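You operate a simulated robot arm through the tools that you are given. There is no shell and no other tool. Be economical: measure what you need, move in short steps, check, and stop when the job is done.

Carry out the task below with a simulated robot arm. There is one attempt and no reset: what you move stays moved.

JOB
Power up the control desk, test its lamps and clear its old readings.
Fine: LAMPS once; ZERO for the small grey gauge, CLEAR for the runs display; pump on last.

Only the result counts: the job must be done as asked and must still hold three seconds after the hand-in. Knocking over, shifting, dropping, spilling or breaking anything else fails it.

ROBOT AND FRAMES
A 7-joint arm with a fingered hand, fixed in place. Base frame: the origin is at the foot of the arm, x ahead of it, y to its left, z up; the work surface is at about z = 0.8. Units: m, degrees, N and s.
Its first joint turns from -149.0 to 149.0 degrees. Payload 3.5 kg.
The tool frame sits at the grasp point between the pads (the TCP): z along the fingers, y along the line on which they close. The tips reach 0.03 m beyond it. Largest opening 0.104 m; the body of the gripper starts 0.035 m behind the TCP. The gripper is a hand of 4 fingers: y runs from the thumb to the fingers, the wrist lies at [-0.015, -0.11, -0.186] in the tool frame.
Orientation is that of the tool frame in the base frame, as a unit quaternion [x, y, z, w]. With the fingers straight down and the wrist toward the robot, the tool's x, y and z point along [0, 1, 0], [1, 0, 0] and [0, 0, -1] of the base frame.

CONTROLS
- The arm moves only by the tool play_rows. Its argument "series" is a list of rows, each an object of numbers (a shift or turn left out is 0): "x", "y", "z": the shift along the tool's x, y, z in units of 40 mm (1.0 is 40 mm); "rx", "ry", "rz": the turn, a rotation vector about the tool's x, y, z in units of 5 degrees (1.0 is 5 degrees). In form: [{"x": .., "y": .., "z": .., "rx": .., "ry": .., "rz": ..}, ...]. A call has 1 to 8 rows; each row shifts and turns the commanded pose from where the row before left it, along the tool's axes as they then stand. A call with a number of a shift or a turn outside -1 to 1 is refused whole. A row lasts 0.2 s, in which the tool goes at most 0.05 m and 8.6 degrees; a call with a longer step from one row to the next is refused whole. Where a pose cannot be reached the arm comes as near as it can. A force on the tool above 40 N (or 10 N above the force at the start of the call, whichever is more), or a blocked arm, ends the call early, and 0.2 s more pass. In this call time passes only in rows, and 0.2 s behind the last. It gives the time, the measured TCP pose, the force on the tool (base axes), the opening and the grip force at its end, in the units of the frame above (readings bear some noise), with the torque about the TCP (base axes, N m) and any sound that the robot's microphone picked up.
- Cameras (640 x 400 px; columns grow to the right, rows downward): "scene" is fixed at [0.3944, -0.4937, 1.6721]; the picture's right is [1.00, -0.09, 0.00], its down [-0.03, -0.30, -0.95] and it looks along [0.08, 0.95, -0.30] (base axes); focal length 311 px, centre (320, 200). "wrist" rides on the gripper at [0.061, -0.092, -0.13] in the tool frame; the picture's right is [-0.81, 0.28, -0.52], its down [-0.53, -0.71, 0.46] and it looks along [-0.24, 0.64, 0.72] (tool axes); focal length 275 px, centre (320, 200). There is no depth. A picture from a camera that has moved, and an enlarged one, comes with that camera's place and axes in the base frame and with its lens. The place of the scene camera against the robot may be out by one fixed shift of up to 0.012 m in any direction.
- snapshot(camera): a new picture of that camera. It takes no simulated time.
- slide_trunk(by): slides the trunk up (or, below 0, down) by that many m; the arm rides with it, the base frame stays. It gives what a move gives, with no picture.
- curl_fingers(index, middle, ring, thumb_bend, thumb_turn): sets how far each is bent, from 0 (flat) to 100 (curled in); at 30 the hand is open as for a grip, at 70 the pads meet at the TCP. One left out holds its place. A second passes; each finger stops where it meets its share of the squeeze, and holds until it gets a number again. It is the only way to open and close the hand. It gives what a move gives, with no picture; readings hold the bend of each and the force on the fingers (four entries, about 0 where the hand has none), thumb and palm. thumb_turn goes from beside the hand (0) to across from the fingers (100), as for a grip.
- close_up(camera, box): a new picture of the part [left, top, right, bottom] of that camera's present view, enlarged. It takes no simulated time.
- close_job(): hands the job in; it is judged then, once.

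Go step by step. Nothing tells you positions but the pictures and the camera data: compare them with the known pose of the tool, close in by small moves and look again before you grip or let go. The budget is 120 turns and 64 pictures, counting those below and the enlarged ones. Unless the task says otherwise, let go and move clear before handing in, and close with one line.

The tools are called after ">>>" as a command line: name --argument value ..., lists and objects as JSON in quotes. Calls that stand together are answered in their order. play_rows: Moves the arm, as the interface text tells. Its arguments: {"type":"object","properties":{"series":{"type":"array","items":{"type":"object","properties":{"x":{"type":"number"},"y":{"type":"number"},"z":{"type":"number"},"rx":{"type":"number"},"ry":{"type":"number"},"rz":{"type":"number"}}}}},"required":["series"]} The other tools are called the same way: slide_trunk (by) slides the trunk up or down; curl_fingers (index, middle, ring, thumb_bend, thumb_turn) moves the fingers one by one; snapshot (camera) takes a picture; close_up (camera, box) takes an enlarged picture of a part of a camera's view; close_job () hands the job in.

At the start:

```text
clock: 0.0
tcp_pos: [0.3582, 0.5481, 1.5448]
orientation: [0.707, 0.707, 0.001, 0.0]
wrist_force: [0.0, 0.9, 0.2]
wrist_torque: [-0.02, -0.02, 0.03]
opening: 0.1038
grip_force: 0.0
shape: jaw
bend: [30.0, 30.0, 30.0, 30.0, 98.0]
finger forces: [0.0, 0.0, 0.0, 0.0, 0.0, 0.0]
trunk travel left (down, up): [-0.675, 0.035]
```

scene: 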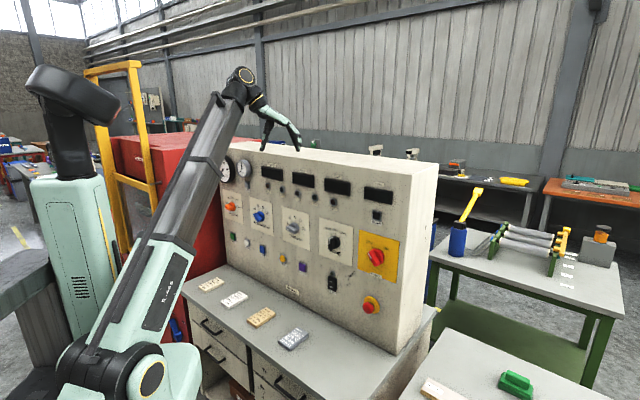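
wrist: 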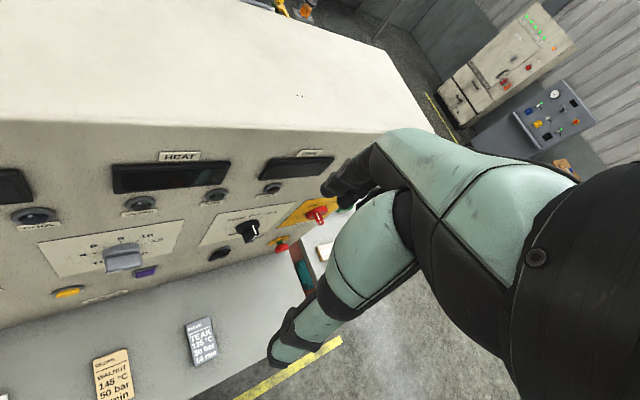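

The desk has a vertical panel with displays, knobs, buttons and a red main switch. I'll zoom in to read the labels.

>>> close_up --camera "scene" --box '[210, 140, 330, 215]'

>>> close_up --camera "scene" --box '[310, 165, 430, 240]'

>>> close_up --camera "scene" --box '[210, 205, 310, 268]'

>>> close_up --camera "scene" --box '[290, 240, 410, 315]'

>>> close_up --camera "scene" --box '[190, 270, 320, 350]'

```text
5.33 times, centred on (270, 178) of scene
camera zoom: at [0.3944, -0.4937, 1.6721], right [1.0, -0.09, 0.0], down [-0.03, -0.3, -0.95], along [0.08, 0.95, -0.3], focal length 1659 px, centre (587, 320)
```

zoom: 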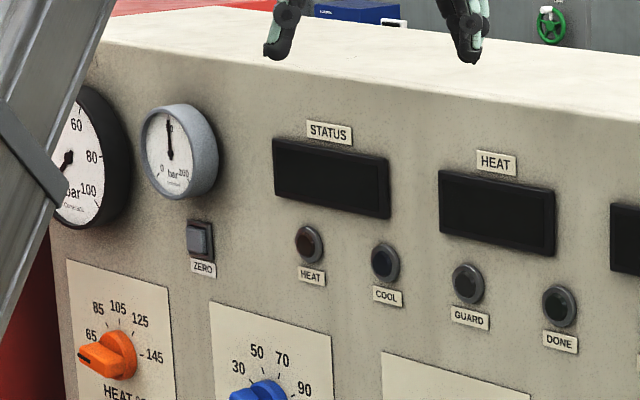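

```text
5.33 times, centred on (370, 202) of scene
camera zoom: at [0.3944, -0.4937, 1.6721], right [1.0, -0.09, 0.0], down [-0.03, -0.3, -0.95], along [0.08, 0.95, -0.3], focal length 1659 px, centre (53, 187)
```

zoom: 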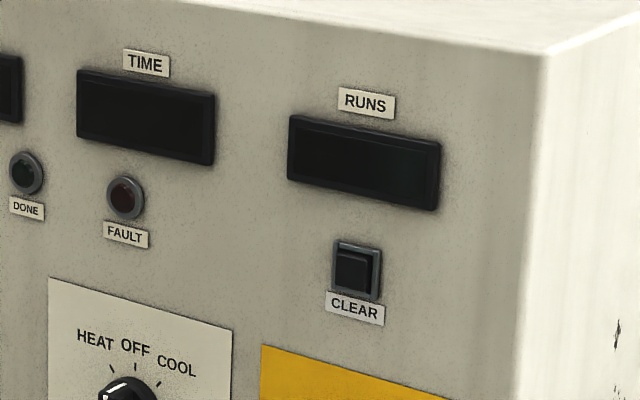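

```text
6.35 times, centred on (260, 236) of scene
camera zoom: at [0.3944, -0.4937, 1.6721], right [1.0, -0.09, 0.0], down [-0.03, -0.3, -0.95], along [0.08, 0.95, -0.3], focal length 1975 px, centre (701, -32)
```

zoom: 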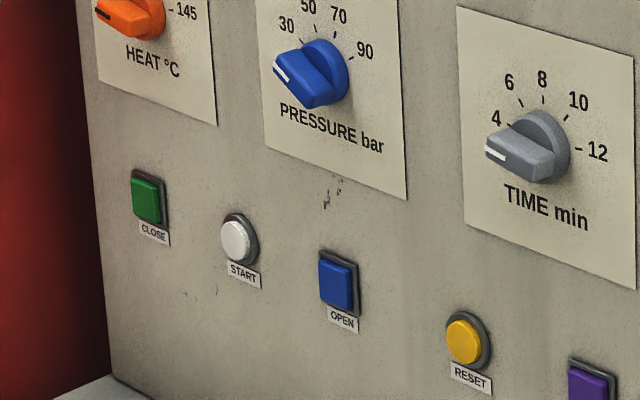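

```text
5.33 times, centred on (350, 278) of scene
camera zoom: at [0.3944, -0.4937, 1.6721], right [1.0, -0.09, 0.0], down [-0.03, -0.3, -0.95], along [0.08, 0.95, -0.3], focal length 1659 px, centre (160, -213)
```

zoom: 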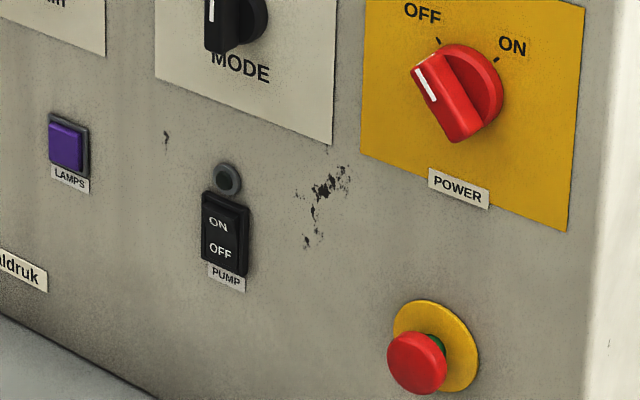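

```text
4.92 times, centred on (255, 310) of scene
camera zoom: at [0.3944, -0.4937, 1.6721], right [1.0, -0.09, 0.0], down [-0.03, -0.3, -0.95], along [0.08, 0.95, -0.3], focal length 1532 px, centre (640, -342)
```

zoom: 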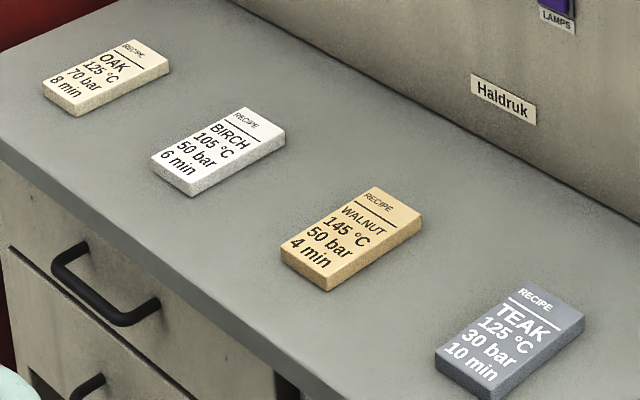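

The panel looks vertical, at about 45° to x and roughly 0.80 m out from the base axis. I'll back away from it and start turning the fingers toward it.

>>> play_rows --series '[{"x": -0.85, "y": -0.85}, {"rx": -1, "ry": 0.4227, "rz": -0.4227}, {"rx": -1, "ry": 0.4227, "rz": -0.4227}, {"rx": -1, "ry": 0.4227, "rz": -0.4227}, {"rx": -1, "ry": 0.4227, "rz": -0.4227}, {"rx": -1, "ry": 0.4227, "rz": -0.4227}, {"rx": -1, "ry": 0.4227, "rz": -0.4227}]'

```text
clock: 1.6
tcp_pos: [0.3307, 0.5155, 1.5394]
orientation: [0.597, 0.752, 0.259, 0.105]
wrist_force: [-0.8, 0.3, -0.8]
wrist_torque: [-0.02, 0.03, -0.03]
opening: 0.1035
grip_force: 0.0
shape: jaw
bend: [30.0, 30.0, 30.0, 30.0, 98.0]
finger forces: [0.0, 0.1, 0.1, 0.0, 0.0, 0.1]
out of reach, approached as far as the arm can: row 1
trunk travel left (down, up): [-0.675, 0.035]
```

The rotation tracks, so I'll continue it.

>>> play_rows --series '[{"rx": -1, "ry": 0.4227, "rz": -0.4227}, {"rx": -1, "ry": 0.4227, "rz": -0.4227}, {"rx": -1, "ry": 0.4227, "rz": -0.4227}, {"rx": -1, "ry": 0.4227, "rz": -0.4227}, {"rx": -1, "ry": 0.4227, "rz": -0.4227}, {"rx": -1, "ry": 0.4227, "rz": -0.4227}, {"rx": -1, "ry": 0.4227, "rz": -0.4227}, {"rx": -1, "ry": 0.4227, "rz": -0.4227}]'

>>> play_rows --series '[{"rx": -1, "ry": 0.4227, "rz": -0.4227}, {"rx": -1, "ry": 0.4227, "rz": -0.4227}, {"rx": -0.94, "ry": 0.397, "rz": -0.397}]'

>>> snapshot --camera "wrist"

>>> snapshot --camera "scene"

```text
clock: 3.4
tcp_pos: [0.3315, 0.5158, 1.5395]
orientation: [0.368, 0.703, 0.564, 0.23]
wrist_force: [0.5, -0.6, 0.2]
wrist_torque: [0.01, 0.01, -0.01]
opening: 0.1037
grip_force: 0.0
shape: jaw
bend: [30.0, 30.0, 30.0, 30.0, 98.0]
finger forces: [0.0, 0.0, 0.0, 0.0, 0.0, 0.1]
trunk travel left (down, up): [-0.675, 0.035]
```

```text
clock: 4.2
tcp_pos: [0.3318, 0.515, 1.5388]
orientation: [0.267, 0.656, 0.654, 0.266]
wrist_force: [0.3, 0.1, -0.4]
wrist_torque: [-0.02, 0.0, -0.02]
opening: 0.1038
grip_force: 0.0
shape: jaw
bend: [30.0, 30.0, 30.0, 30.0, 98.0]
finger forces: [0.0, 0.0, 0.0, 0.1, 0.1, 0.0]
trunk travel left (down, up): [-0.675, 0.035]
```

```text
56 pictures are left
camera wrist: at [0.1966, 0.4631, 1.4468], right [0.22, -0.94, 0.28], down [0.7, -0.05, -0.71], along [0.68, 0.35, 0.64], focal length 275 px, centre (320, 200)
```

wrist: 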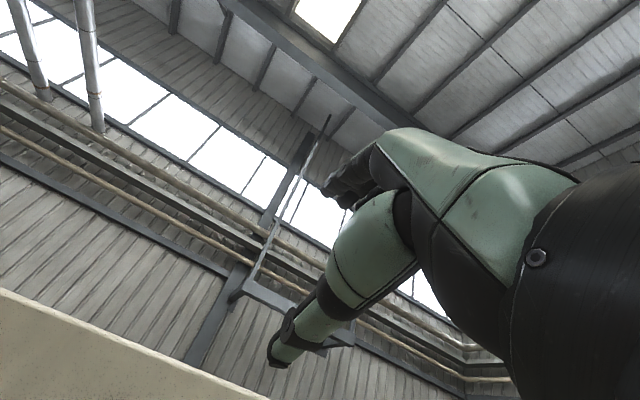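

```text
55 pictures are left
```

scene: 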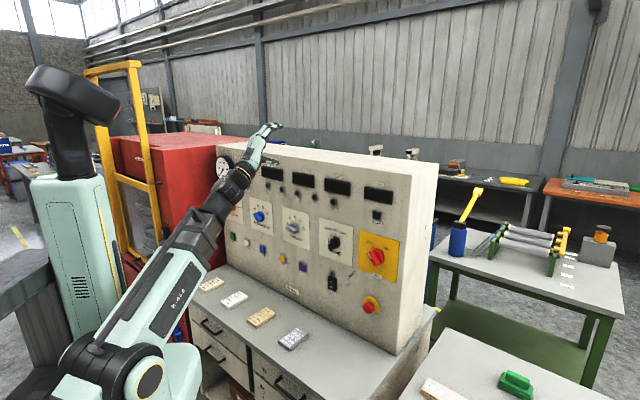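

The orientation works, but the wrist camera looks upward. I'll pitch the hand about 40° down, point the index finger, and lower the trunk toward knob height.

>>> play_rows --series '[{"rx": 1}, {"rx": 1}, {"rx": 1}, {"rx": 1}, {"rx": 1}, {"rx": 1}, {"rx": 1}, {"rx": 1}]'

>>> curl_fingers --index 30 --middle 100 --ring 100 --thumb_bend 30 --thumb_turn 0

>>> slide_trunk --by -0.25

>>> snapshot --camera "wrist"

>>> snapshot --camera "scene"

```text
clock: 6.0
tcp_pos: [0.332, 0.5147, 1.5399]
orientation: [0.341, 0.84, 0.39, 0.158]
wrist_force: [0.6, 0.6, -0.4]
wrist_torque: [-0.03, 0.01, -0.04]
opening: 0.1038
grip_force: 0.1
shape: jaw
bend: [30.0, 30.0, 30.0, 30.0, 98.0]
finger forces: [0.0, 0.0, 0.0, 0.1, 0.0, 0.1]
trunk travel left (down, up): [-0.675, 0.035]
```

```text
clock: 7.0
tcp_pos: [0.3318, 0.5164, 1.5395]
orientation: [0.342, 0.84, 0.391, 0.159]
wrist_force: [0.4, -0.1, 0.5]
wrist_torque: [0.01, -0.03, 0.03]
opening: 0.1424
grip_force: 0.1
shape: fingers
bend: [30.0, 100.0, 100.0, 30.0, 0.0]
finger forces: [0.1, 0.0, 0.1, 0.0, 0.1, 0.0]
trunk travel left (down, up): [-0.675, 0.035]
```

```text
clock: 9.6
tcp_pos: [0.3315, 0.5147, 1.2892]
orientation: [0.341, 0.84, 0.391, 0.159]
wrist_force: [0.1, -0.6, -0.6]
wrist_torque: [0.0, 0.04, -0.01]
opening: 0.1424
grip_force: 0.1
shape: fingers
bend: [30.0, 100.0, 100.0, 30.0, 0.0]
finger forces: [0.1, 0.0, 0.0, 0.0, 0.0, 0.0]
trunk travel left (down, up): [-0.425, 0.285]
```

```text
54 pictures are left
camera wrist: at [0.1764, 0.4429, 1.3023], right [0.43, -0.72, 0.54], down [0.3, -0.45, -0.84], along [0.85, 0.52, 0.03], focal length 275 px, centre (320, 200)
```

wrist: 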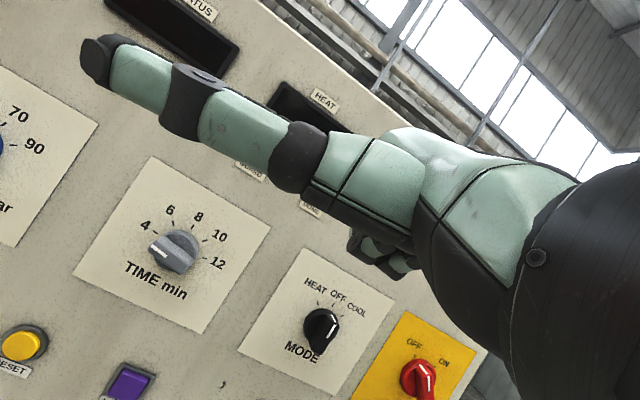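

```text
53 pictures are left
```

scene: 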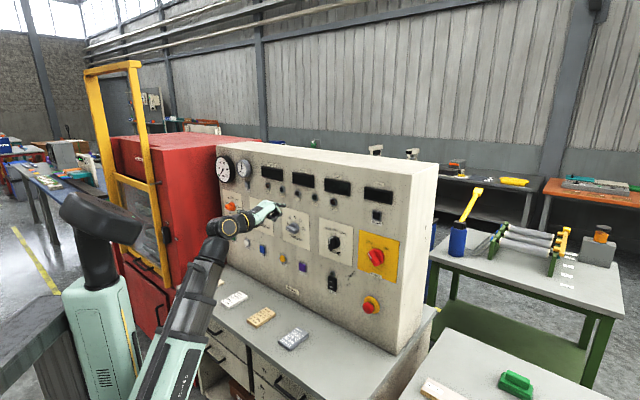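

The thing sticking out to the left is the thumb. I'll swing it back so I can see the index fingertip.

>>> curl_fingers --index 10 --thumb_turn 98 --thumb_bend 60

>>> snapshot --camera "wrist"

>>> close_up --camera "scene" --box '[200, 170, 330, 250]'

```text
clock: 10.6
tcp_pos: [0.331, 0.5162, 1.29]
orientation: [0.342, 0.84, 0.391, 0.159]
wrist_force: [0.2, -0.6, -0.5]
wrist_torque: [-0.01, -0.01, 0.01]
opening: 0.0939
grip_force: 0.1
shape: fingers
bend: [10.0, 100.0, 100.0, 60.0, 99.0]
finger forces: [0.0, 0.1, 0.1, 0.0, 0.0, 0.0]
trunk travel left (down, up): [-0.425, 0.285]
```

```text
52 pictures are left
camera wrist: at [0.1764, 0.443, 1.3023], right [0.43, -0.72, 0.54], down [0.3, -0.45, -0.84], along [0.85, 0.52, 0.03], focal length 275 px, centre (320, 200)
```

wrist: 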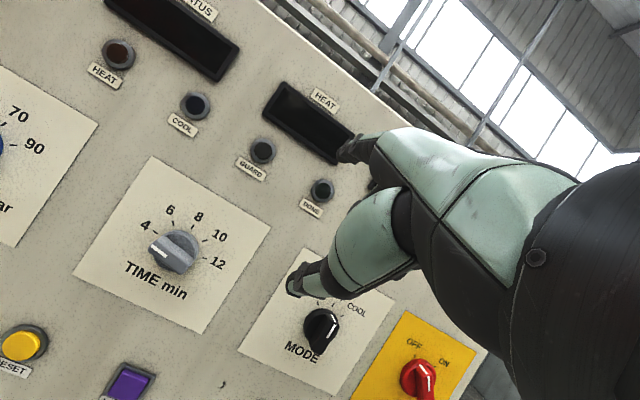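

```text
4.92 times, centred on (265, 210) of scene
camera zoom: at [0.3944, -0.4937, 1.6721], right [1.0, -0.09, 0.0], down [-0.03, -0.3, -0.95], along [0.08, 0.95, -0.3], focal length 1532 px, centre (591, 151)
```

zoom: 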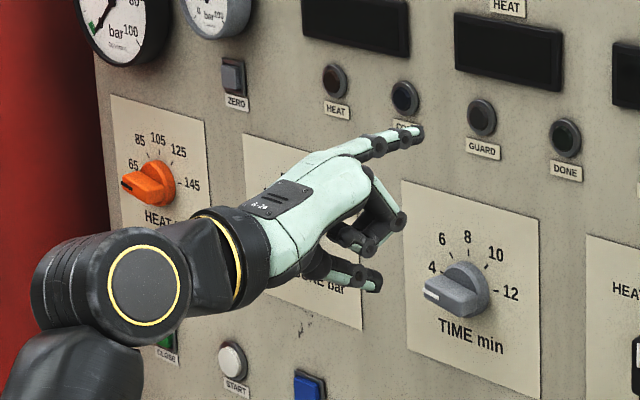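

With the index finger extended, both views give its tip at about [0.362, 0.565, 1.353]. I'll move along the panel toward the power knob and lower the trunk.

>>> play_rows --series '[{"x": -1}, {"x": -1}, {"x": -1}, {"x": -1}, {"x": -1}]'

>>> slide_trunk --by -0.12

>>> snapshot --camera "wrist"

>>> close_up --camera "scene" --box '[300, 200, 430, 280]'

```text
clock: 11.8
tcp_pos: [0.4754, 0.375, 1.2892]
orientation: [0.34, 0.84, 0.392, 0.159]
wrist_force: [-0.7, 0.6, 0.3]
wrist_torque: [0.01, 0.0, -0.01]
opening: 0.0938
grip_force: 0.0
shape: fingers
bend: [10.0, 100.0, 100.0, 60.0, 99.0]
finger forces: [0.1, 0.1, 0.1, 0.0, 0.1, 0.0]
trunk travel left (down, up): [-0.425, 0.285]
```

```text
clock: 13.3
tcp_pos: [0.475, 0.3737, 1.1695]
orientation: [0.342, 0.84, 0.391, 0.159]
wrist_force: [0.9, -0.2, -0.8]
wrist_torque: [0.0, 0.01, 0.03]
opening: 0.0937
grip_force: 0.1
shape: fingers
bend: [10.0, 100.0, 100.0, 60.0, 99.0]
finger forces: [0.1, 0.1, 0.0, 0.1, 0.1, 0.0]
trunk travel left (down, up): [-0.305, 0.405]
```

```text
50 pictures are left
camera wrist: at [0.3195, 0.3018, 1.1827], right [0.43, -0.72, 0.54], down [0.3, -0.45, -0.84], along [0.85, 0.52, 0.03], focal length 275 px, centre (320, 200)
```

wrist: 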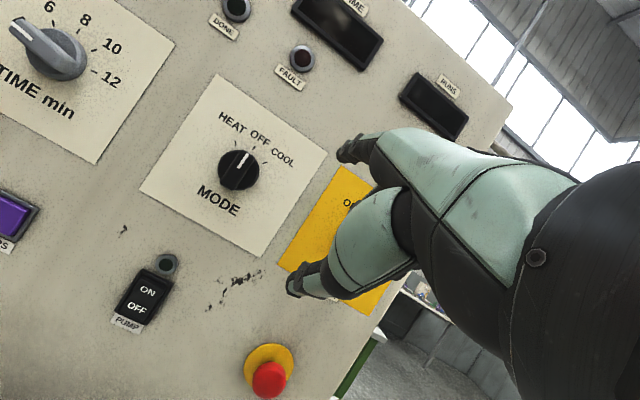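

```text
4.92 times, centred on (365, 240) of scene
camera zoom: at [0.3944, -0.4937, 1.6721], right [1.0, -0.09, 0.0], down [-0.03, -0.3, -0.95], along [0.08, 0.95, -0.3], focal length 1532 px, centre (98, 3)
```

zoom: 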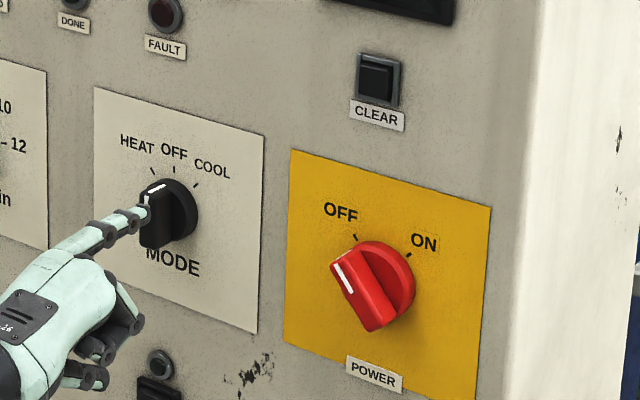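

Using two wrist views, the panel plane is at about 0.785 m outward and the power knob axis at s≈0.18, z≈1.17. I'll bring the fingertip to the left of the knob handle, still short of it.

>>> play_rows --series '[{"x": -0.44, "y": 0.035, "z": 0.65}, {"x": -0.44, "y": 0.035, "z": 0.65}, {"x": -0.44, "y": 0.035, "z": 0.65}]'

>>> snapshot --camera "wrist"

>>> close_up --camera "scene" --box '[320, 210, 420, 272]'

```text
clock: 14.1
tcp_pos: [0.5565, 0.3813, 1.1212]
orientation: [0.342, 0.839, 0.392, 0.159]
wrist_force: [0.2, -0.1, -0.5]
wrist_torque: [-0.01, -0.03, -0.01]
opening: 0.0937
grip_force: 0.1
shape: fingers
bend: [10.0, 100.0, 100.0, 60.0, 99.0]
finger forces: [0.1, 0.1, 0.0, 0.0, 0.0, 0.0]
trunk travel left (down, up): [-0.305, 0.405]
```

```text
48 pictures are left
camera wrist: at [0.4016, 0.309, 1.1355], right [0.43, -0.72, 0.54], down [0.3, -0.45, -0.84], along [0.85, 0.52, 0.03], focal length 275 px, centre (320, 200)
```

wrist: 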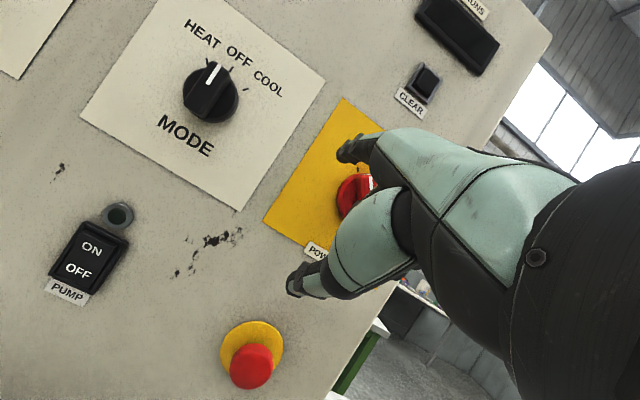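

```text
6.40 times, centred on (370, 241) of scene
camera zoom: at [0.3944, -0.4937, 1.6721], right [1.0, -0.09, 0.0], down [-0.03, -0.3, -0.95], along [0.08, 0.95, -0.3], focal length 1991 px, centre (0, -62)
```

zoom: 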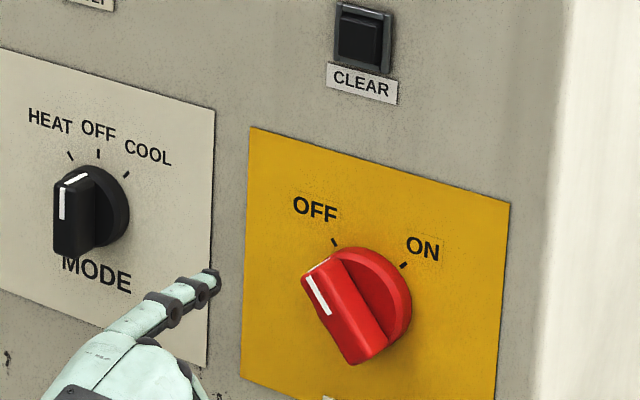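

The fingertip is left of the handle at the right height. I'll move in toward the panel to about 20 mm off it and check.

>>> play_rows --series '[{"x": -0.1, "y": 0.37, "z": 0.44}, {"x": -0.1, "y": 0.37, "z": 0.44}]'

>>> close_up --camera "scene" --box '[330, 220, 410, 270]'

>>> close_up --camera "wrist" --box '[250, 90, 410, 190]'

```text
clock: 14.7
tcp_pos: [0.5939, 0.4088, 1.1216]
orientation: [0.341, 0.84, 0.392, 0.159]
wrist_force: [-0.1, -0.7, -0.7]
wrist_torque: [0.01, 0.02, -0.02]
opening: 0.0938
grip_force: 0.1
shape: fingers
bend: [10.0, 100.0, 100.0, 60.0, 99.0]
finger forces: [0.0, 0.0, 0.0, 0.0, 0.0, 0.0]
trunk travel left (down, up): [-0.305, 0.405]
```

```text
8.00 times, centred on (370, 245) of scene
camera zoom: at [0.3944, -0.4937, 1.6721], right [1.0, -0.09, 0.0], down [-0.03, -0.3, -0.95], along [0.08, 0.95, -0.3], focal length 2489 px, centre (-80, -160)
```

zoom: 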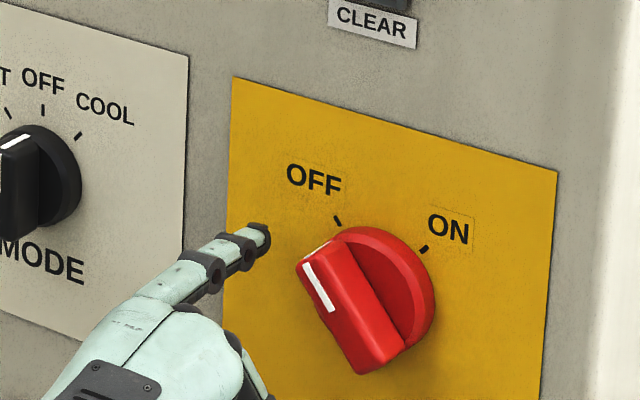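

```text
4.00 times, centred on (330, 140) of wrist
camera zoom: at [0.4395, 0.3368, 1.1347], right [0.43, -0.72, 0.54], down [0.3, -0.45, -0.84], along [0.85, 0.52, 0.03], focal length 1101 px, centre (280, 440)
```

zoom: 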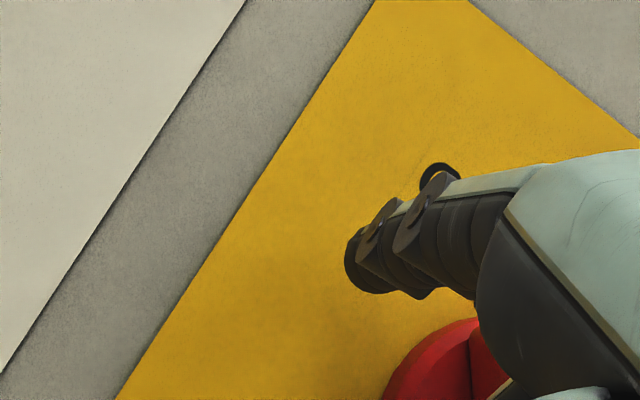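

The handle is about 21 mm wide with its centre near s=0.184, z=1.1745. I'll hook the fingertip under its left side and push along the arc, checking partway.

>>> play_rows --series '[{"x": -0.4, "y": -0.21, "z": 0.177}, {"x": -0.25, "y": 0.077, "z": -0.064}, {"x": -0.1375, "y": 0.278, "z": -0.233}]'

>>> close_up --camera "scene" --box '[330, 220, 410, 270]'

```text
clock: 15.5
tcp_pos: [0.6159, 0.3888, 1.1309]
orientation: [0.341, 0.839, 0.393, 0.159]
wrist_force: [-0.6, 1.3, -0.3]
wrist_torque: [0.0, -0.01, 0.03]
opening: 0.0932
grip_force: 0.4
shape: fingers
bend: [10.0, 100.0, 100.0, 60.0, 99.0]
finger forces: [0.4, 0.1, 0.0, 0.0, 0.0, 0.0]
trunk travel left (down, up): [-0.305, 0.405]
```

```text
8.00 times, centred on (370, 245) of scene
camera zoom: at [0.3944, -0.4937, 1.6721], right [1.0, -0.09, 0.0], down [-0.03, -0.3, -0.95], along [0.08, 0.95, -0.3], focal length 2489 px, centre (-80, -160)
```

zoom: 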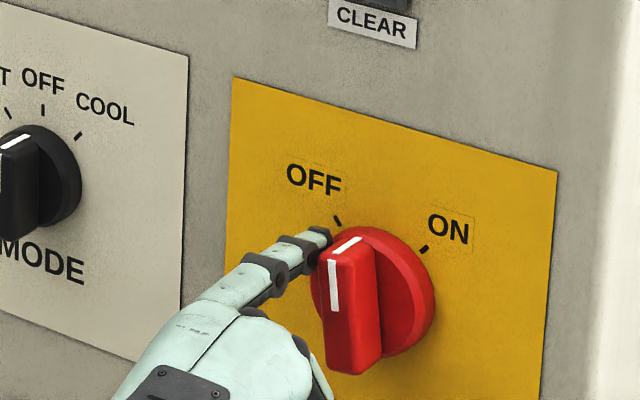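

The knob is turning and the handle is near vertical, so I'll continue along the arc.

>>> play_rows --series '[{"x": -0.1875, "y": 0.1245, "z": -0.1045}, {"x": -0.225, "y": 0.057, "z": -0.048}, {"x": -0.15}]'

>>> close_up --camera "scene" --box '[330, 180, 410, 270]'

```text
clock: 16.3
tcp_pos: [0.6328, 0.3713, 1.1398]
orientation: [0.341, 0.84, 0.391, 0.159]
wrist_force: [0.1, -0.5, -0.6]
wrist_torque: [0.0, 0.01, 0.0]
opening: 0.0937
grip_force: 0.0
shape: fingers
bend: [10.0, 100.0, 100.0, 60.0, 99.0]
finger forces: [0.0, 0.0, 0.0, 0.1, 0.0, 0.0]
trunk travel left (down, up): [-0.305, 0.405]
```

```text
4.44 times, centred on (370, 225) of scene
camera zoom: at [0.3944, -0.4937, 1.6721], right [1.0, -0.09, 0.0], down [-0.03, -0.3, -0.95], along [0.08, 0.95, -0.3], focal length 1383 px, centre (98, 89)
```

zoom: 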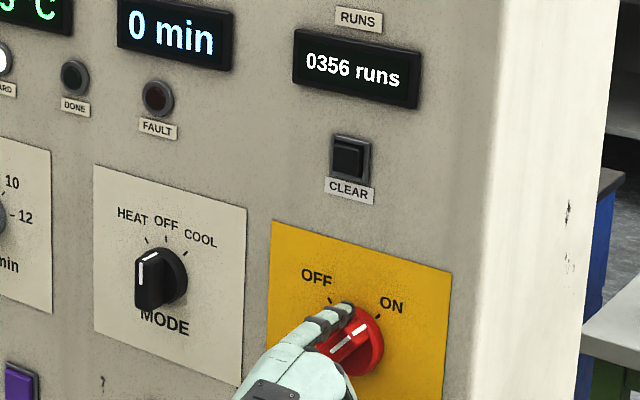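

The desk is powered: the displays are lit and RUNS shows 0356. Now I'll back off and move left toward LAMPS, keeping the trunk high so the forearm clears the desk edge.

>>> play_rows --series '[{"y": -0.64, "z": -0.77}, {"y": -0.64, "z": -0.77}, {"x": 0.5, "y": -0.3, "z": -0.38}, {"x": 1}, {"x": 1}, {"x": 1}, {"x": 1}, {"x": 1}]'

>>> snapshot --camera "scene"

>>> snapshot --camera "wrist"

```text
clock: 18.1
tcp_pos: [0.4052, 0.4541, 1.1421]
orientation: [0.342, 0.839, 0.392, 0.159]
wrist_force: [0.0, -0.6, 0.0]
wrist_torque: [0.04, 0.03, -0.02]
opening: 0.0937
grip_force: 0.0
shape: fingers
bend: [10.0, 100.0, 100.0, 60.0, 99.0]
finger forces: [0.0, 0.0, 0.0, 0.0, 0.0, 0.0]
trunk travel left (down, up): [-0.305, 0.405]
```

```text
42 pictures are left
```

scene: 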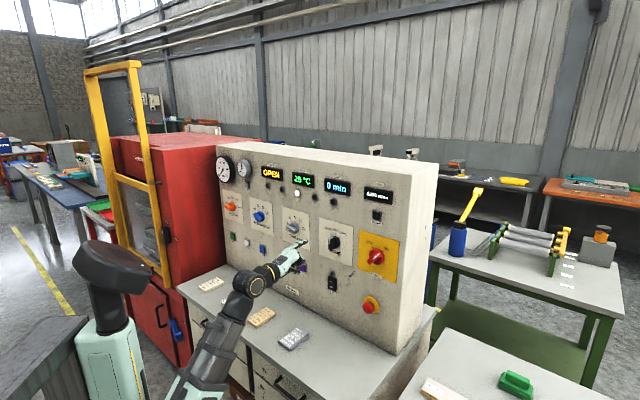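

```text
41 pictures are left
camera wrist: at [0.2493, 0.3819, 1.155], right [0.43, -0.72, 0.54], down [0.3, -0.45, -0.84], along [0.85, 0.52, 0.03], focal length 275 px, centre (320, 200)
```

wrist: 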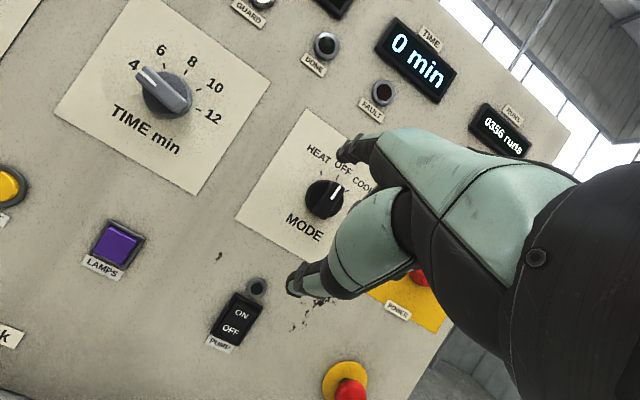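

The forearm is rising from below, which risks hitting the desk edge. I'll raise the trunk and bring the hand down with the arm so it comes from above.

>>> slide_trunk --by 0.35

>>> play_rows --series '[{"x": 0.41, "y": -0.766, "z": 0.643}, {"x": 0.41, "y": -0.766, "z": 0.643}, {"x": 0.41, "y": -0.766, "z": 0.643}, {"x": 0.41, "y": -0.766, "z": 0.643}, {"x": 0.41, "y": -0.766, "z": 0.643}, {"x": 0.41, "y": -0.766, "z": 0.643}, {"x": 0.41, "y": -0.766, "z": 0.643}, {"x": 0.41, "y": -0.766, "z": 0.643}]'

>>> snapshot --camera "scene"

```text
clock: 21.5
tcp_pos: [0.4049, 0.4537, 1.4924]
orientation: [0.342, 0.84, 0.39, 0.159]
wrist_force: [0.1, 0.5, 1.4]
wrist_torque: [0.02, -0.01, 0.03]
opening: 0.0934
grip_force: 0.0
shape: fingers
bend: [10.0, 100.0, 100.0, 60.0, 99.0]
finger forces: [0.0, 0.0, 0.0, 0.1, 0.0, 0.1]
trunk travel left (down, up): [-0.655, 0.055]
```

```text
clock: 23.3
tcp_pos: [0.3139, 0.5524, 1.1701]
orientation: [0.341, 0.84, 0.391, 0.16]
wrist_force: [-0.1, -0.5, -0.4]
wrist_torque: [-0.01, -0.01, 0.0]
opening: 0.0937
grip_force: 0.1
shape: fingers
bend: [10.0, 100.0, 100.0, 60.0, 99.0]
finger forces: [0.0, 0.0, 0.0, 0.0, 0.1, 0.1]
out of reach, approached as far as the arm can: row 7
trunk travel left (down, up): [-0.655, 0.055]
```

```text
40 pictures are left
```

scene: 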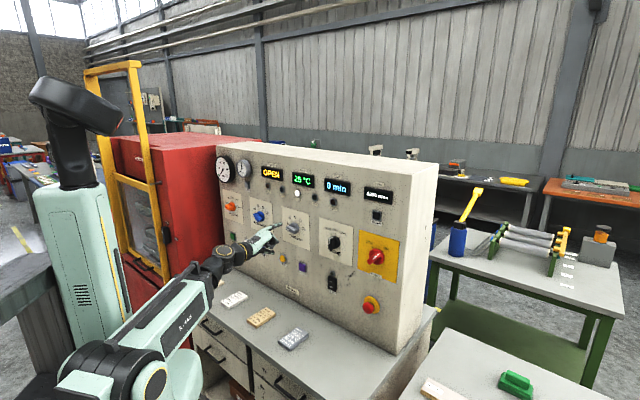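

The forearm is nearly level now and comes in above the desk. I'll continue down.

>>> play_rows --series '[{"y": -0.766, "z": 0.643}, {"y": -0.766, "z": 0.643}, {"y": -0.766, "z": 0.643}, {"y": -0.766, "z": 0.643}, {"y": -0.766, "z": 0.643}]'

>>> snapshot --camera "scene"

>>> snapshot --camera "wrist"

```text
clock: 24.5
tcp_pos: [0.3111, 0.5504, 0.9728]
orientation: [0.341, 0.84, 0.392, 0.159]
wrist_force: [-0.3, -0.4, -0.3]
wrist_torque: [0.0, 0.04, 0.03]
opening: 0.0937
grip_force: 0.0
shape: fingers
bend: [10.0, 100.0, 100.0, 60.0, 99.0]
finger forces: [0.0, 0.0, 0.0, 0.0, 0.1, 0.1]
trunk travel left (down, up): [-0.655, 0.055]
```

```text
39 pictures are left
```

scene: 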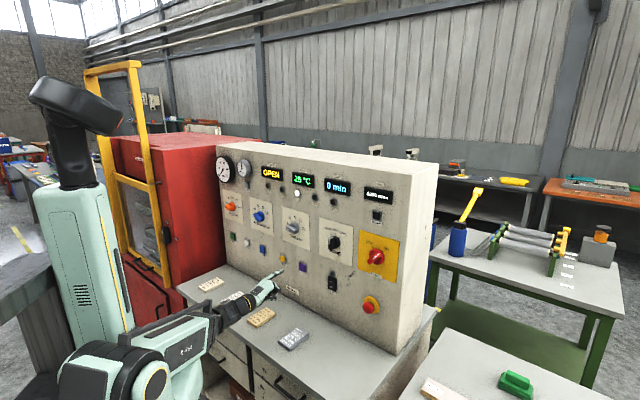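

```text
38 pictures are left
camera wrist: at [0.1572, 0.4783, 0.9862], right [0.43, -0.72, 0.54], down [0.3, -0.45, -0.84], along [0.85, 0.53, 0.03], focal length 275 px, centre (320, 200)
```

wrist: 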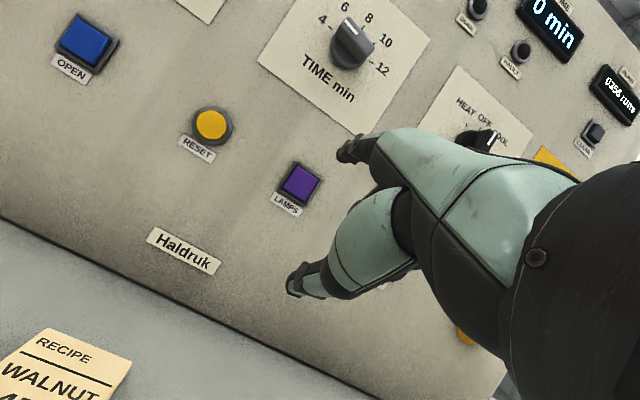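

LAMPS triangulates to s≈-0.168, z≈1.000. I'll bring the fingertip close in front of it, then check.

>>> play_rows --series '[{"x": -0.05, "y": 0.152, "z": 0.634}, {"x": -0.05, "y": 0.152, "z": 0.634}, {"x": -0.05, "y": 0.152, "z": 0.634}]'

>>> close_up --camera "scene" --box '[255, 240, 335, 290]'

>>> close_up --camera "wrist" --box '[240, 90, 400, 190]'

```text
clock: 25.3
tcp_pos: [0.3639, 0.597, 0.9412]
orientation: [0.342, 0.839, 0.391, 0.16]
wrist_force: [0.4, -0.2, 0.3]
wrist_torque: [0.02, -0.01, -0.02]
opening: 0.0938
grip_force: 0.0
shape: fingers
bend: [10.0, 100.0, 100.0, 60.0, 99.0]
finger forces: [0.0, 0.0, 0.0, 0.1, 0.0, 0.0]
trunk travel left (down, up): [-0.655, 0.055]
```

```text
8.00 times, centred on (295, 265) of scene
camera zoom: at [0.3944, -0.4937, 1.6721], right [1.0, -0.09, 0.0], down [-0.03, -0.3, -0.95], along [0.08, 0.95, -0.3], focal length 2489 px, centre (520, -320)
```

zoom: 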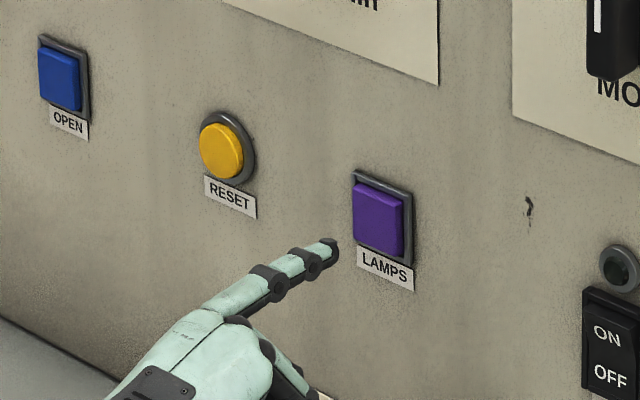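

```text
4.00 times, centred on (320, 140) of wrist
camera zoom: at [0.2097, 0.5244, 0.953], right [0.43, -0.72, 0.54], down [0.3, -0.45, -0.84], along [0.85, 0.52, 0.03], focal length 1101 px, centre (320, 440)
```

zoom: 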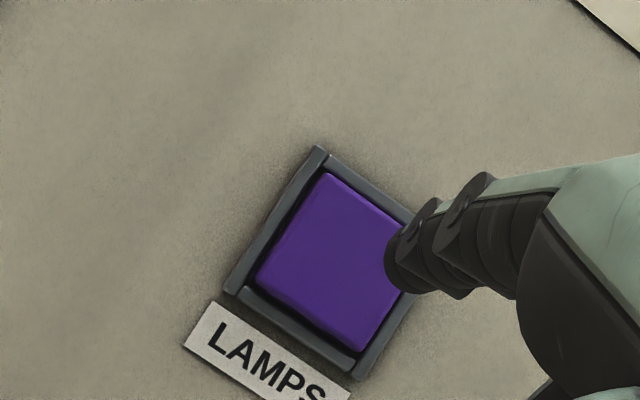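

Both cameras put the fingertip's forward line on the LAMPS button. I'll press forward in small steps.

>>> play_rows --series '[{"y": 0.096, "z": 0.115}, {"y": 0.096, "z": 0.115}, {"y": 0.096, "z": 0.115}, {"y": 0.048, "z": 0.058}]'

>>> close_up --camera "scene" --box '[215, 140, 415, 290]'

```text
clock: 26.3
tcp_pos: [0.3798, 0.6127, 0.9402]
orientation: [0.342, 0.839, 0.391, 0.159]
wrist_force: [0.0, -0.1, 0.3]
wrist_torque: [0.02, -0.01, 0.0]
opening: 0.0937
grip_force: 0.0
shape: fingers
bend: [10.0, 100.0, 100.0, 60.0, 99.0]
finger forces: [0.0, 0.0, 0.0, 0.0, 0.0, 0.0]
trunk travel left (down, up): [-0.655, 0.055]
```

```text
2.67 times, centred on (315, 215) of scene
camera zoom: at [0.3944, -0.4937, 1.6721], right [1.0, -0.09, 0.0], down [-0.03, -0.3, -0.95], along [0.08, 0.95, -0.3], focal length 830 px, centre (333, 160)
```

zoom: 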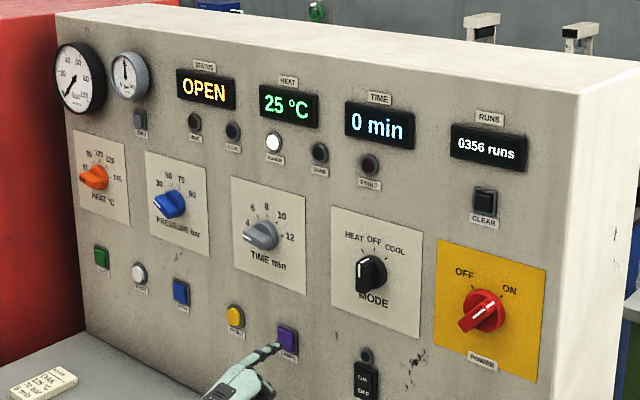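

No contact yet, so I'll keep going in 3 mm steps.

>>> play_rows --series '[{"y": 0.048, "z": 0.058}, {"y": 0.048, "z": 0.058}]'

>>> play_rows --series '[{"y": 0.048, "z": 0.058}]'

>>> close_up --camera "scene" --box '[215, 140, 415, 290]'

```text
clock: 26.9
tcp_pos: [0.3848, 0.6167, 0.9389]
orientation: [0.341, 0.84, 0.391, 0.159]
wrist_force: [-0.1, -0.4, -0.4]
wrist_torque: [-0.03, 0.01, -0.01]
opening: 0.0935
grip_force: 0.0
shape: fingers
bend: [10.0, 100.0, 100.0, 60.0, 99.0]
finger forces: [0.1, 0.0, 0.1, 0.1, 0.0, 0.0]
trunk travel left (down, up): [-0.655, 0.055]
```

```text
clock: 27.3
tcp_pos: [0.3857, 0.6176, 0.9387]
orientation: [0.342, 0.84, 0.391, 0.159]
wrist_force: [-0.9, 0.5, 0.8]
wrist_torque: [0.03, 0.01, -0.05]
opening: 0.0934
grip_force: 0.0
shape: fingers
bend: [10.0, 100.0, 100.0, 60.0, 99.0]
finger forces: [0.0, 0.0, 0.0, 0.0, 0.0, 0.0]
trunk travel left (down, up): [-0.655, 0.055]
```

```text
2.67 times, centred on (315, 215) of scene
camera zoom: at [0.3944, -0.4937, 1.6721], right [1.0, -0.09, 0.0], down [-0.03, -0.3, -0.95], along [0.08, 0.95, -0.3], focal length 830 px, centre (333, 160)
```

zoom: 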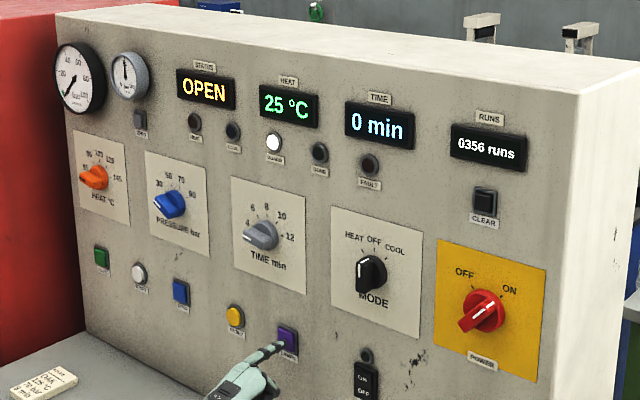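

There's still no force, so I'll look closely at the gap.

>>> close_up --camera "scene" --box '[280, 245, 328, 275]'

>>> close_up --camera "wrist" --box '[240, 90, 400, 190]'

```text
13.33 times, centred on (304, 260) of scene
camera zoom: at [0.3944, -0.4937, 1.6721], right [1.0, -0.09, 0.0], down [-0.03, -0.3, -0.95], along [0.08, 0.95, -0.3], focal length 4148 px, centre (533, -600)
```

zoom: 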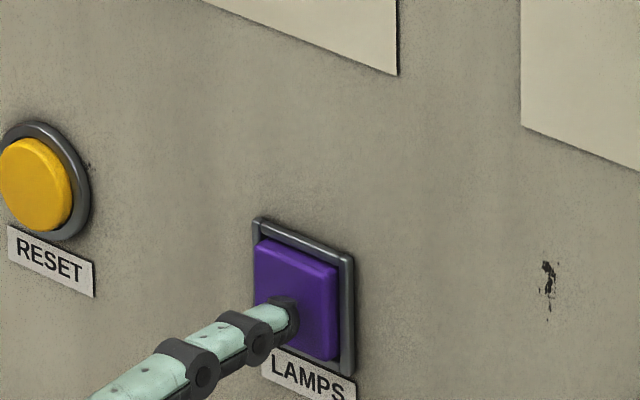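

```text
4.00 times, centred on (320, 140) of wrist
camera zoom: at [0.2316, 0.546, 0.9516], right [0.43, -0.72, 0.54], down [0.3, -0.45, -0.84], along [0.85, 0.52, 0.03], focal length 1101 px, centre (320, 440)
```

zoom: 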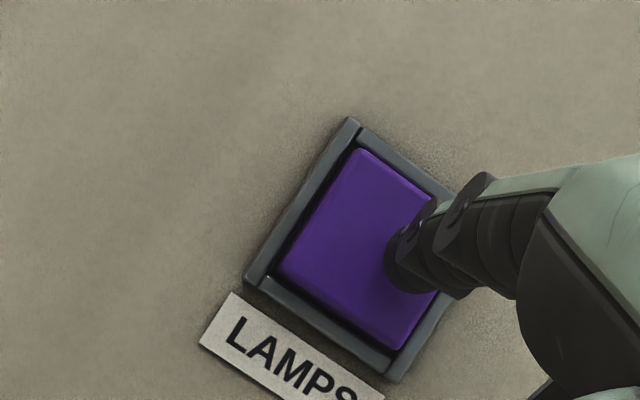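

The tip is almost touching and slightly low. I'll nudge it up a little while pushing on.

>>> play_rows --series '[{"y": 0.108, "z": 0.01}, {"y": 0.048, "z": 0.058}]'

>>> close_up --camera "scene" --box '[215, 140, 415, 290]'

```text
clock: 27.9
tcp_pos: [0.3909, 0.6226, 0.9425]
orientation: [0.341, 0.84, 0.391, 0.159]
wrist_force: [-0.9, -1.9, 0.0]
wrist_torque: [0.06, -0.07, 0.0]
opening: 0.0937
grip_force: 0.8
shape: fingers
bend: [10.0, 100.0, 100.0, 60.0, 99.0]
finger forces: [1.7, 0.1, 0.0, 0.0, 0.1, 0.0]
trunk travel left (down, up): [-0.655, 0.055]
heard: click
```

```text
2.67 times, centred on (315, 215) of scene
camera zoom: at [0.3944, -0.4937, 1.6721], right [1.0, -0.09, 0.0], down [-0.03, -0.3, -0.95], along [0.08, 0.95, -0.3], focal length 830 px, centre (333, 160)
```

zoom: 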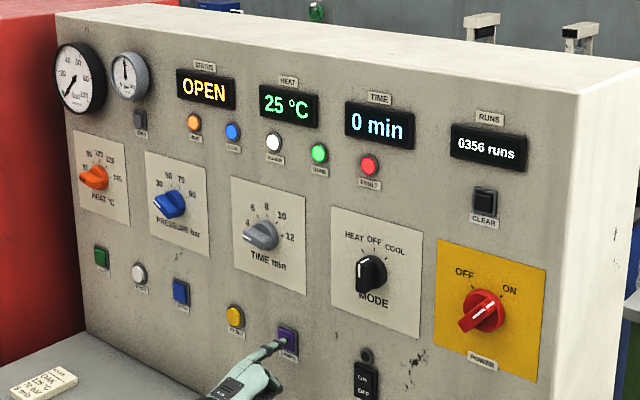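

It clicked and all the lamps lit. I'll pull straight back and travel up and left toward ZERO.

>>> play_rows --series '[{"y": -0.64, "z": -0.77}, {"y": -0.64, "z": -0.77}, {"x": 0.8, "y": 0.59, "z": -0.495}, {"x": 0.8, "y": 0.59, "z": -0.495}, {"x": 0.8, "y": 0.59, "z": -0.495}, {"x": 0.8, "y": 0.59, "z": -0.495}, {"x": 0.8, "y": 0.59, "z": -0.495}, {"x": 0.8, "y": 0.59, "z": -0.495}]'

>>> play_rows --series '[{"x": 0.8, "y": 0.59, "z": -0.495}, {"x": 0.8, "y": 0.59, "z": -0.495}, {"x": 0.8, "y": 0.59, "z": -0.495}, {"x": 0.8, "y": 0.59, "z": -0.495}]'

>>> snapshot --camera "scene"

>>> snapshot --camera "wrist"

```text
clock: 29.7
tcp_pos: [0.1966, 0.6985, 1.129]
orientation: [0.341, 0.841, 0.39, 0.159]
wrist_force: [-0.2, -0.3, -0.2]
wrist_torque: [0.02, -0.02, -0.03]
opening: 0.0938
grip_force: 0.0
shape: fingers
bend: [10.0, 100.0, 100.0, 60.0, 99.0]
finger forces: [0.0, 0.1, 0.0, 0.0, 0.1, 0.0]
trunk travel left (down, up): [-0.655, 0.055]
```

```text
clock: 30.7
tcp_pos: [0.1026, 0.7917, 1.2498]
orientation: [0.341, 0.84, 0.391, 0.158]
wrist_force: [0.0, -0.3, -0.8]
wrist_torque: [-0.01, 0.01, 0.01]
opening: 0.0935
grip_force: 0.1
shape: fingers
bend: [10.0, 100.0, 100.0, 60.0, 99.0]
finger forces: [0.0, 0.1, 0.0, 0.0, 0.0, 0.1]
trunk travel left (down, up): [-0.655, 0.055]
```

```text
30 pictures are left
```

scene: 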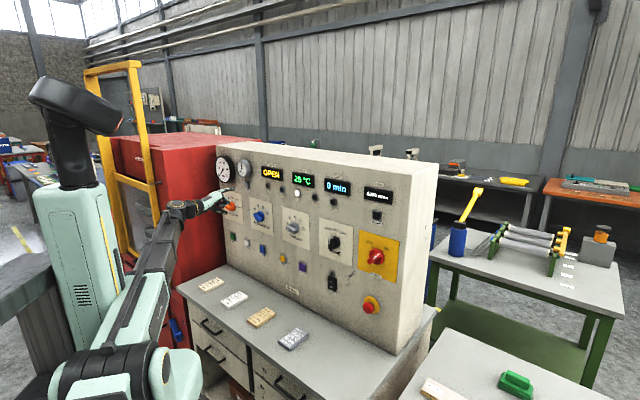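

```text
29 pictures are left
camera wrist: at [-0.0519, 0.7195, 1.2618], right [0.43, -0.72, 0.54], down [0.3, -0.45, -0.84], along [0.85, 0.52, 0.03], focal length 275 px, centre (320, 200)
```

wrist: 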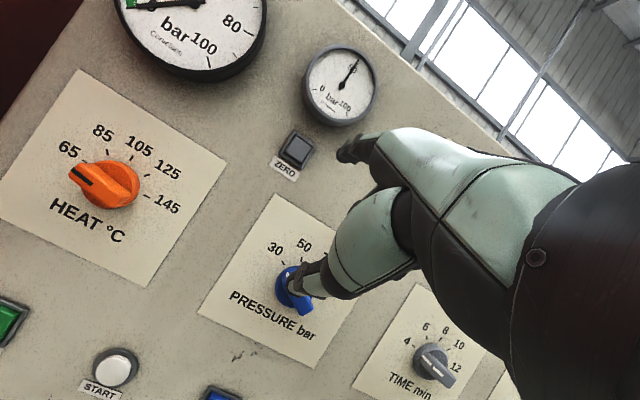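

ZERO is ahead of the fingertip. I'll align and approach to about 25 mm.

>>> play_rows --series '[{"x": 0.21, "y": 0.43, "z": 0.6}, {"x": 0.21, "y": 0.43, "z": 0.6}]'

>>> close_up --camera "scene" --box '[205, 160, 269, 200]'

>>> close_up --camera "wrist" --box '[240, 90, 400, 190]'

```text
clock: 31.3
tcp_pos: [0.1316, 0.8449, 1.2432]
orientation: [0.342, 0.84, 0.391, 0.159]
wrist_force: [-0.7, 0.5, 0.0]
wrist_torque: [-0.01, 0.03, -0.02]
opening: 0.0936
grip_force: 0.1
shape: fingers
bend: [10.0, 100.0, 100.0, 60.0, 99.0]
finger forces: [0.1, 0.1, 0.0, 0.1, 0.0, 0.0]
trunk travel left (down, up): [-0.655, 0.055]
```

```text
10.00 times, centred on (237, 180) of scene
camera zoom: at [0.3944, -0.4937, 1.6721], right [1.0, -0.09, 0.0], down [-0.03, -0.3, -0.95], along [0.08, 0.95, -0.3], focal length 3111 px, centre (1150, 400)
```

zoom: 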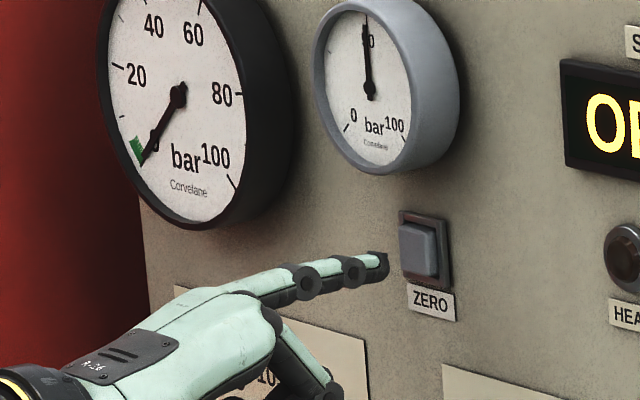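

```text
4.00 times, centred on (320, 140) of wrist
camera zoom: at [-0.0218, 0.7729, 1.2565], right [0.43, -0.72, 0.54], down [0.3, -0.45, -0.84], along [0.85, 0.52, 0.03], focal length 1101 px, centre (320, 440)
```

zoom: 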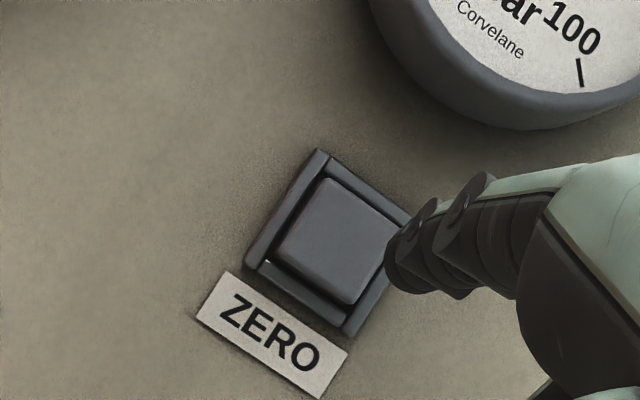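

The tip needs about 8 mm more to the left, and the gap is about 28 mm. I'll correct and advance 20 mm.

>>> play_rows --series '[{"x": 0.19, "y": 0.02, "z": -0.015}, {"y": 0.16, "z": 0.19}, {"y": 0.16, "z": 0.19}]'

>>> close_up --camera "scene" --box '[205, 160, 269, 200]'

>>> close_up --camera "wrist" --box '[240, 90, 400, 190]'

```text
clock: 32.1
tcp_pos: [0.1426, 0.8633, 1.2455]
orientation: [0.342, 0.839, 0.391, 0.159]
wrist_force: [0.0, -0.4, 0.9]
wrist_torque: [0.04, 0.03, -0.05]
opening: 0.0937
grip_force: 0.1
shape: fingers
bend: [10.0, 100.0, 100.0, 60.0, 99.0]
finger forces: [0.0, 0.0, 0.0, 0.0, 0.0, 0.0]
trunk travel left (down, up): [-0.655, 0.055]
```

```text
10.00 times, centred on (237, 180) of scene
camera zoom: at [0.3944, -0.4937, 1.6721], right [1.0, -0.09, 0.0], down [-0.03, -0.3, -0.95], along [0.08, 0.95, -0.3], focal length 3111 px, centre (1150, 400)
```

zoom: 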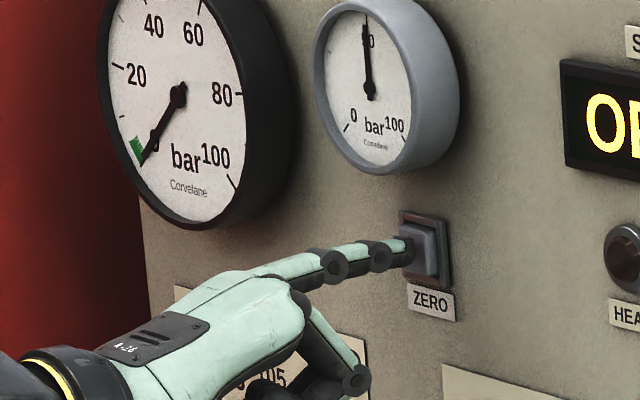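

```text
4.00 times, centred on (320, 140) of wrist
camera zoom: at [-0.0126, 0.7913, 1.2587], right [0.43, -0.72, 0.54], down [0.3, -0.45, -0.84], along [0.85, 0.52, 0.03], focal length 1101 px, centre (320, 440)
```

zoom: 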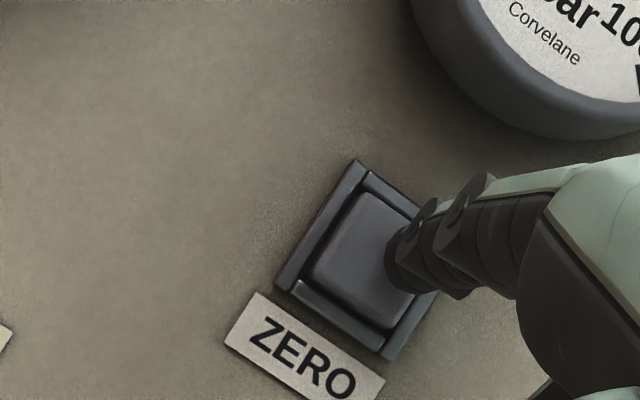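

The alignment is good. I'll press in small steps.

>>> play_rows --series '[{"x": 0.05, "y": 0.08, "z": 0.096}, {"y": 0.048, "z": 0.058}]'

>>> play_rows --series '[{"y": 0.048, "z": 0.058}]'

```text
clock: 32.7
tcp_pos: [0.1461, 0.8678, 1.2469]
orientation: [0.341, 0.84, 0.391, 0.159]
wrist_force: [-2.6, -1.9, -0.3]
wrist_torque: [0.12, -0.16, 0.04]
opening: 0.0934
grip_force: 1.9
shape: fingers
bend: [10.0, 100.0, 100.0, 60.0, 99.0]
finger forces: [3.4, 0.0, 0.1, 0.0, 0.1, 0.0]
trunk travel left (down, up): [-0.655, 0.055]
heard: click
```

```text
clock: 33.1
tcp_pos: [0.147, 0.8711, 1.2466]
orientation: [0.341, 0.84, 0.391, 0.159]
wrist_force: [-8.0, -9.2, -0.5]
wrist_torque: [0.53, -0.52, 0.08]
opening: 0.0926
grip_force: 6.3
shape: fingers
bend: [10.0, 100.0, 100.0, 60.0, 99.0]
finger forces: [11.8, 0.0, 0.0, 0.1, 0.0, 0.1]
trunk travel left (down, up): [-0.655, 0.055]
```

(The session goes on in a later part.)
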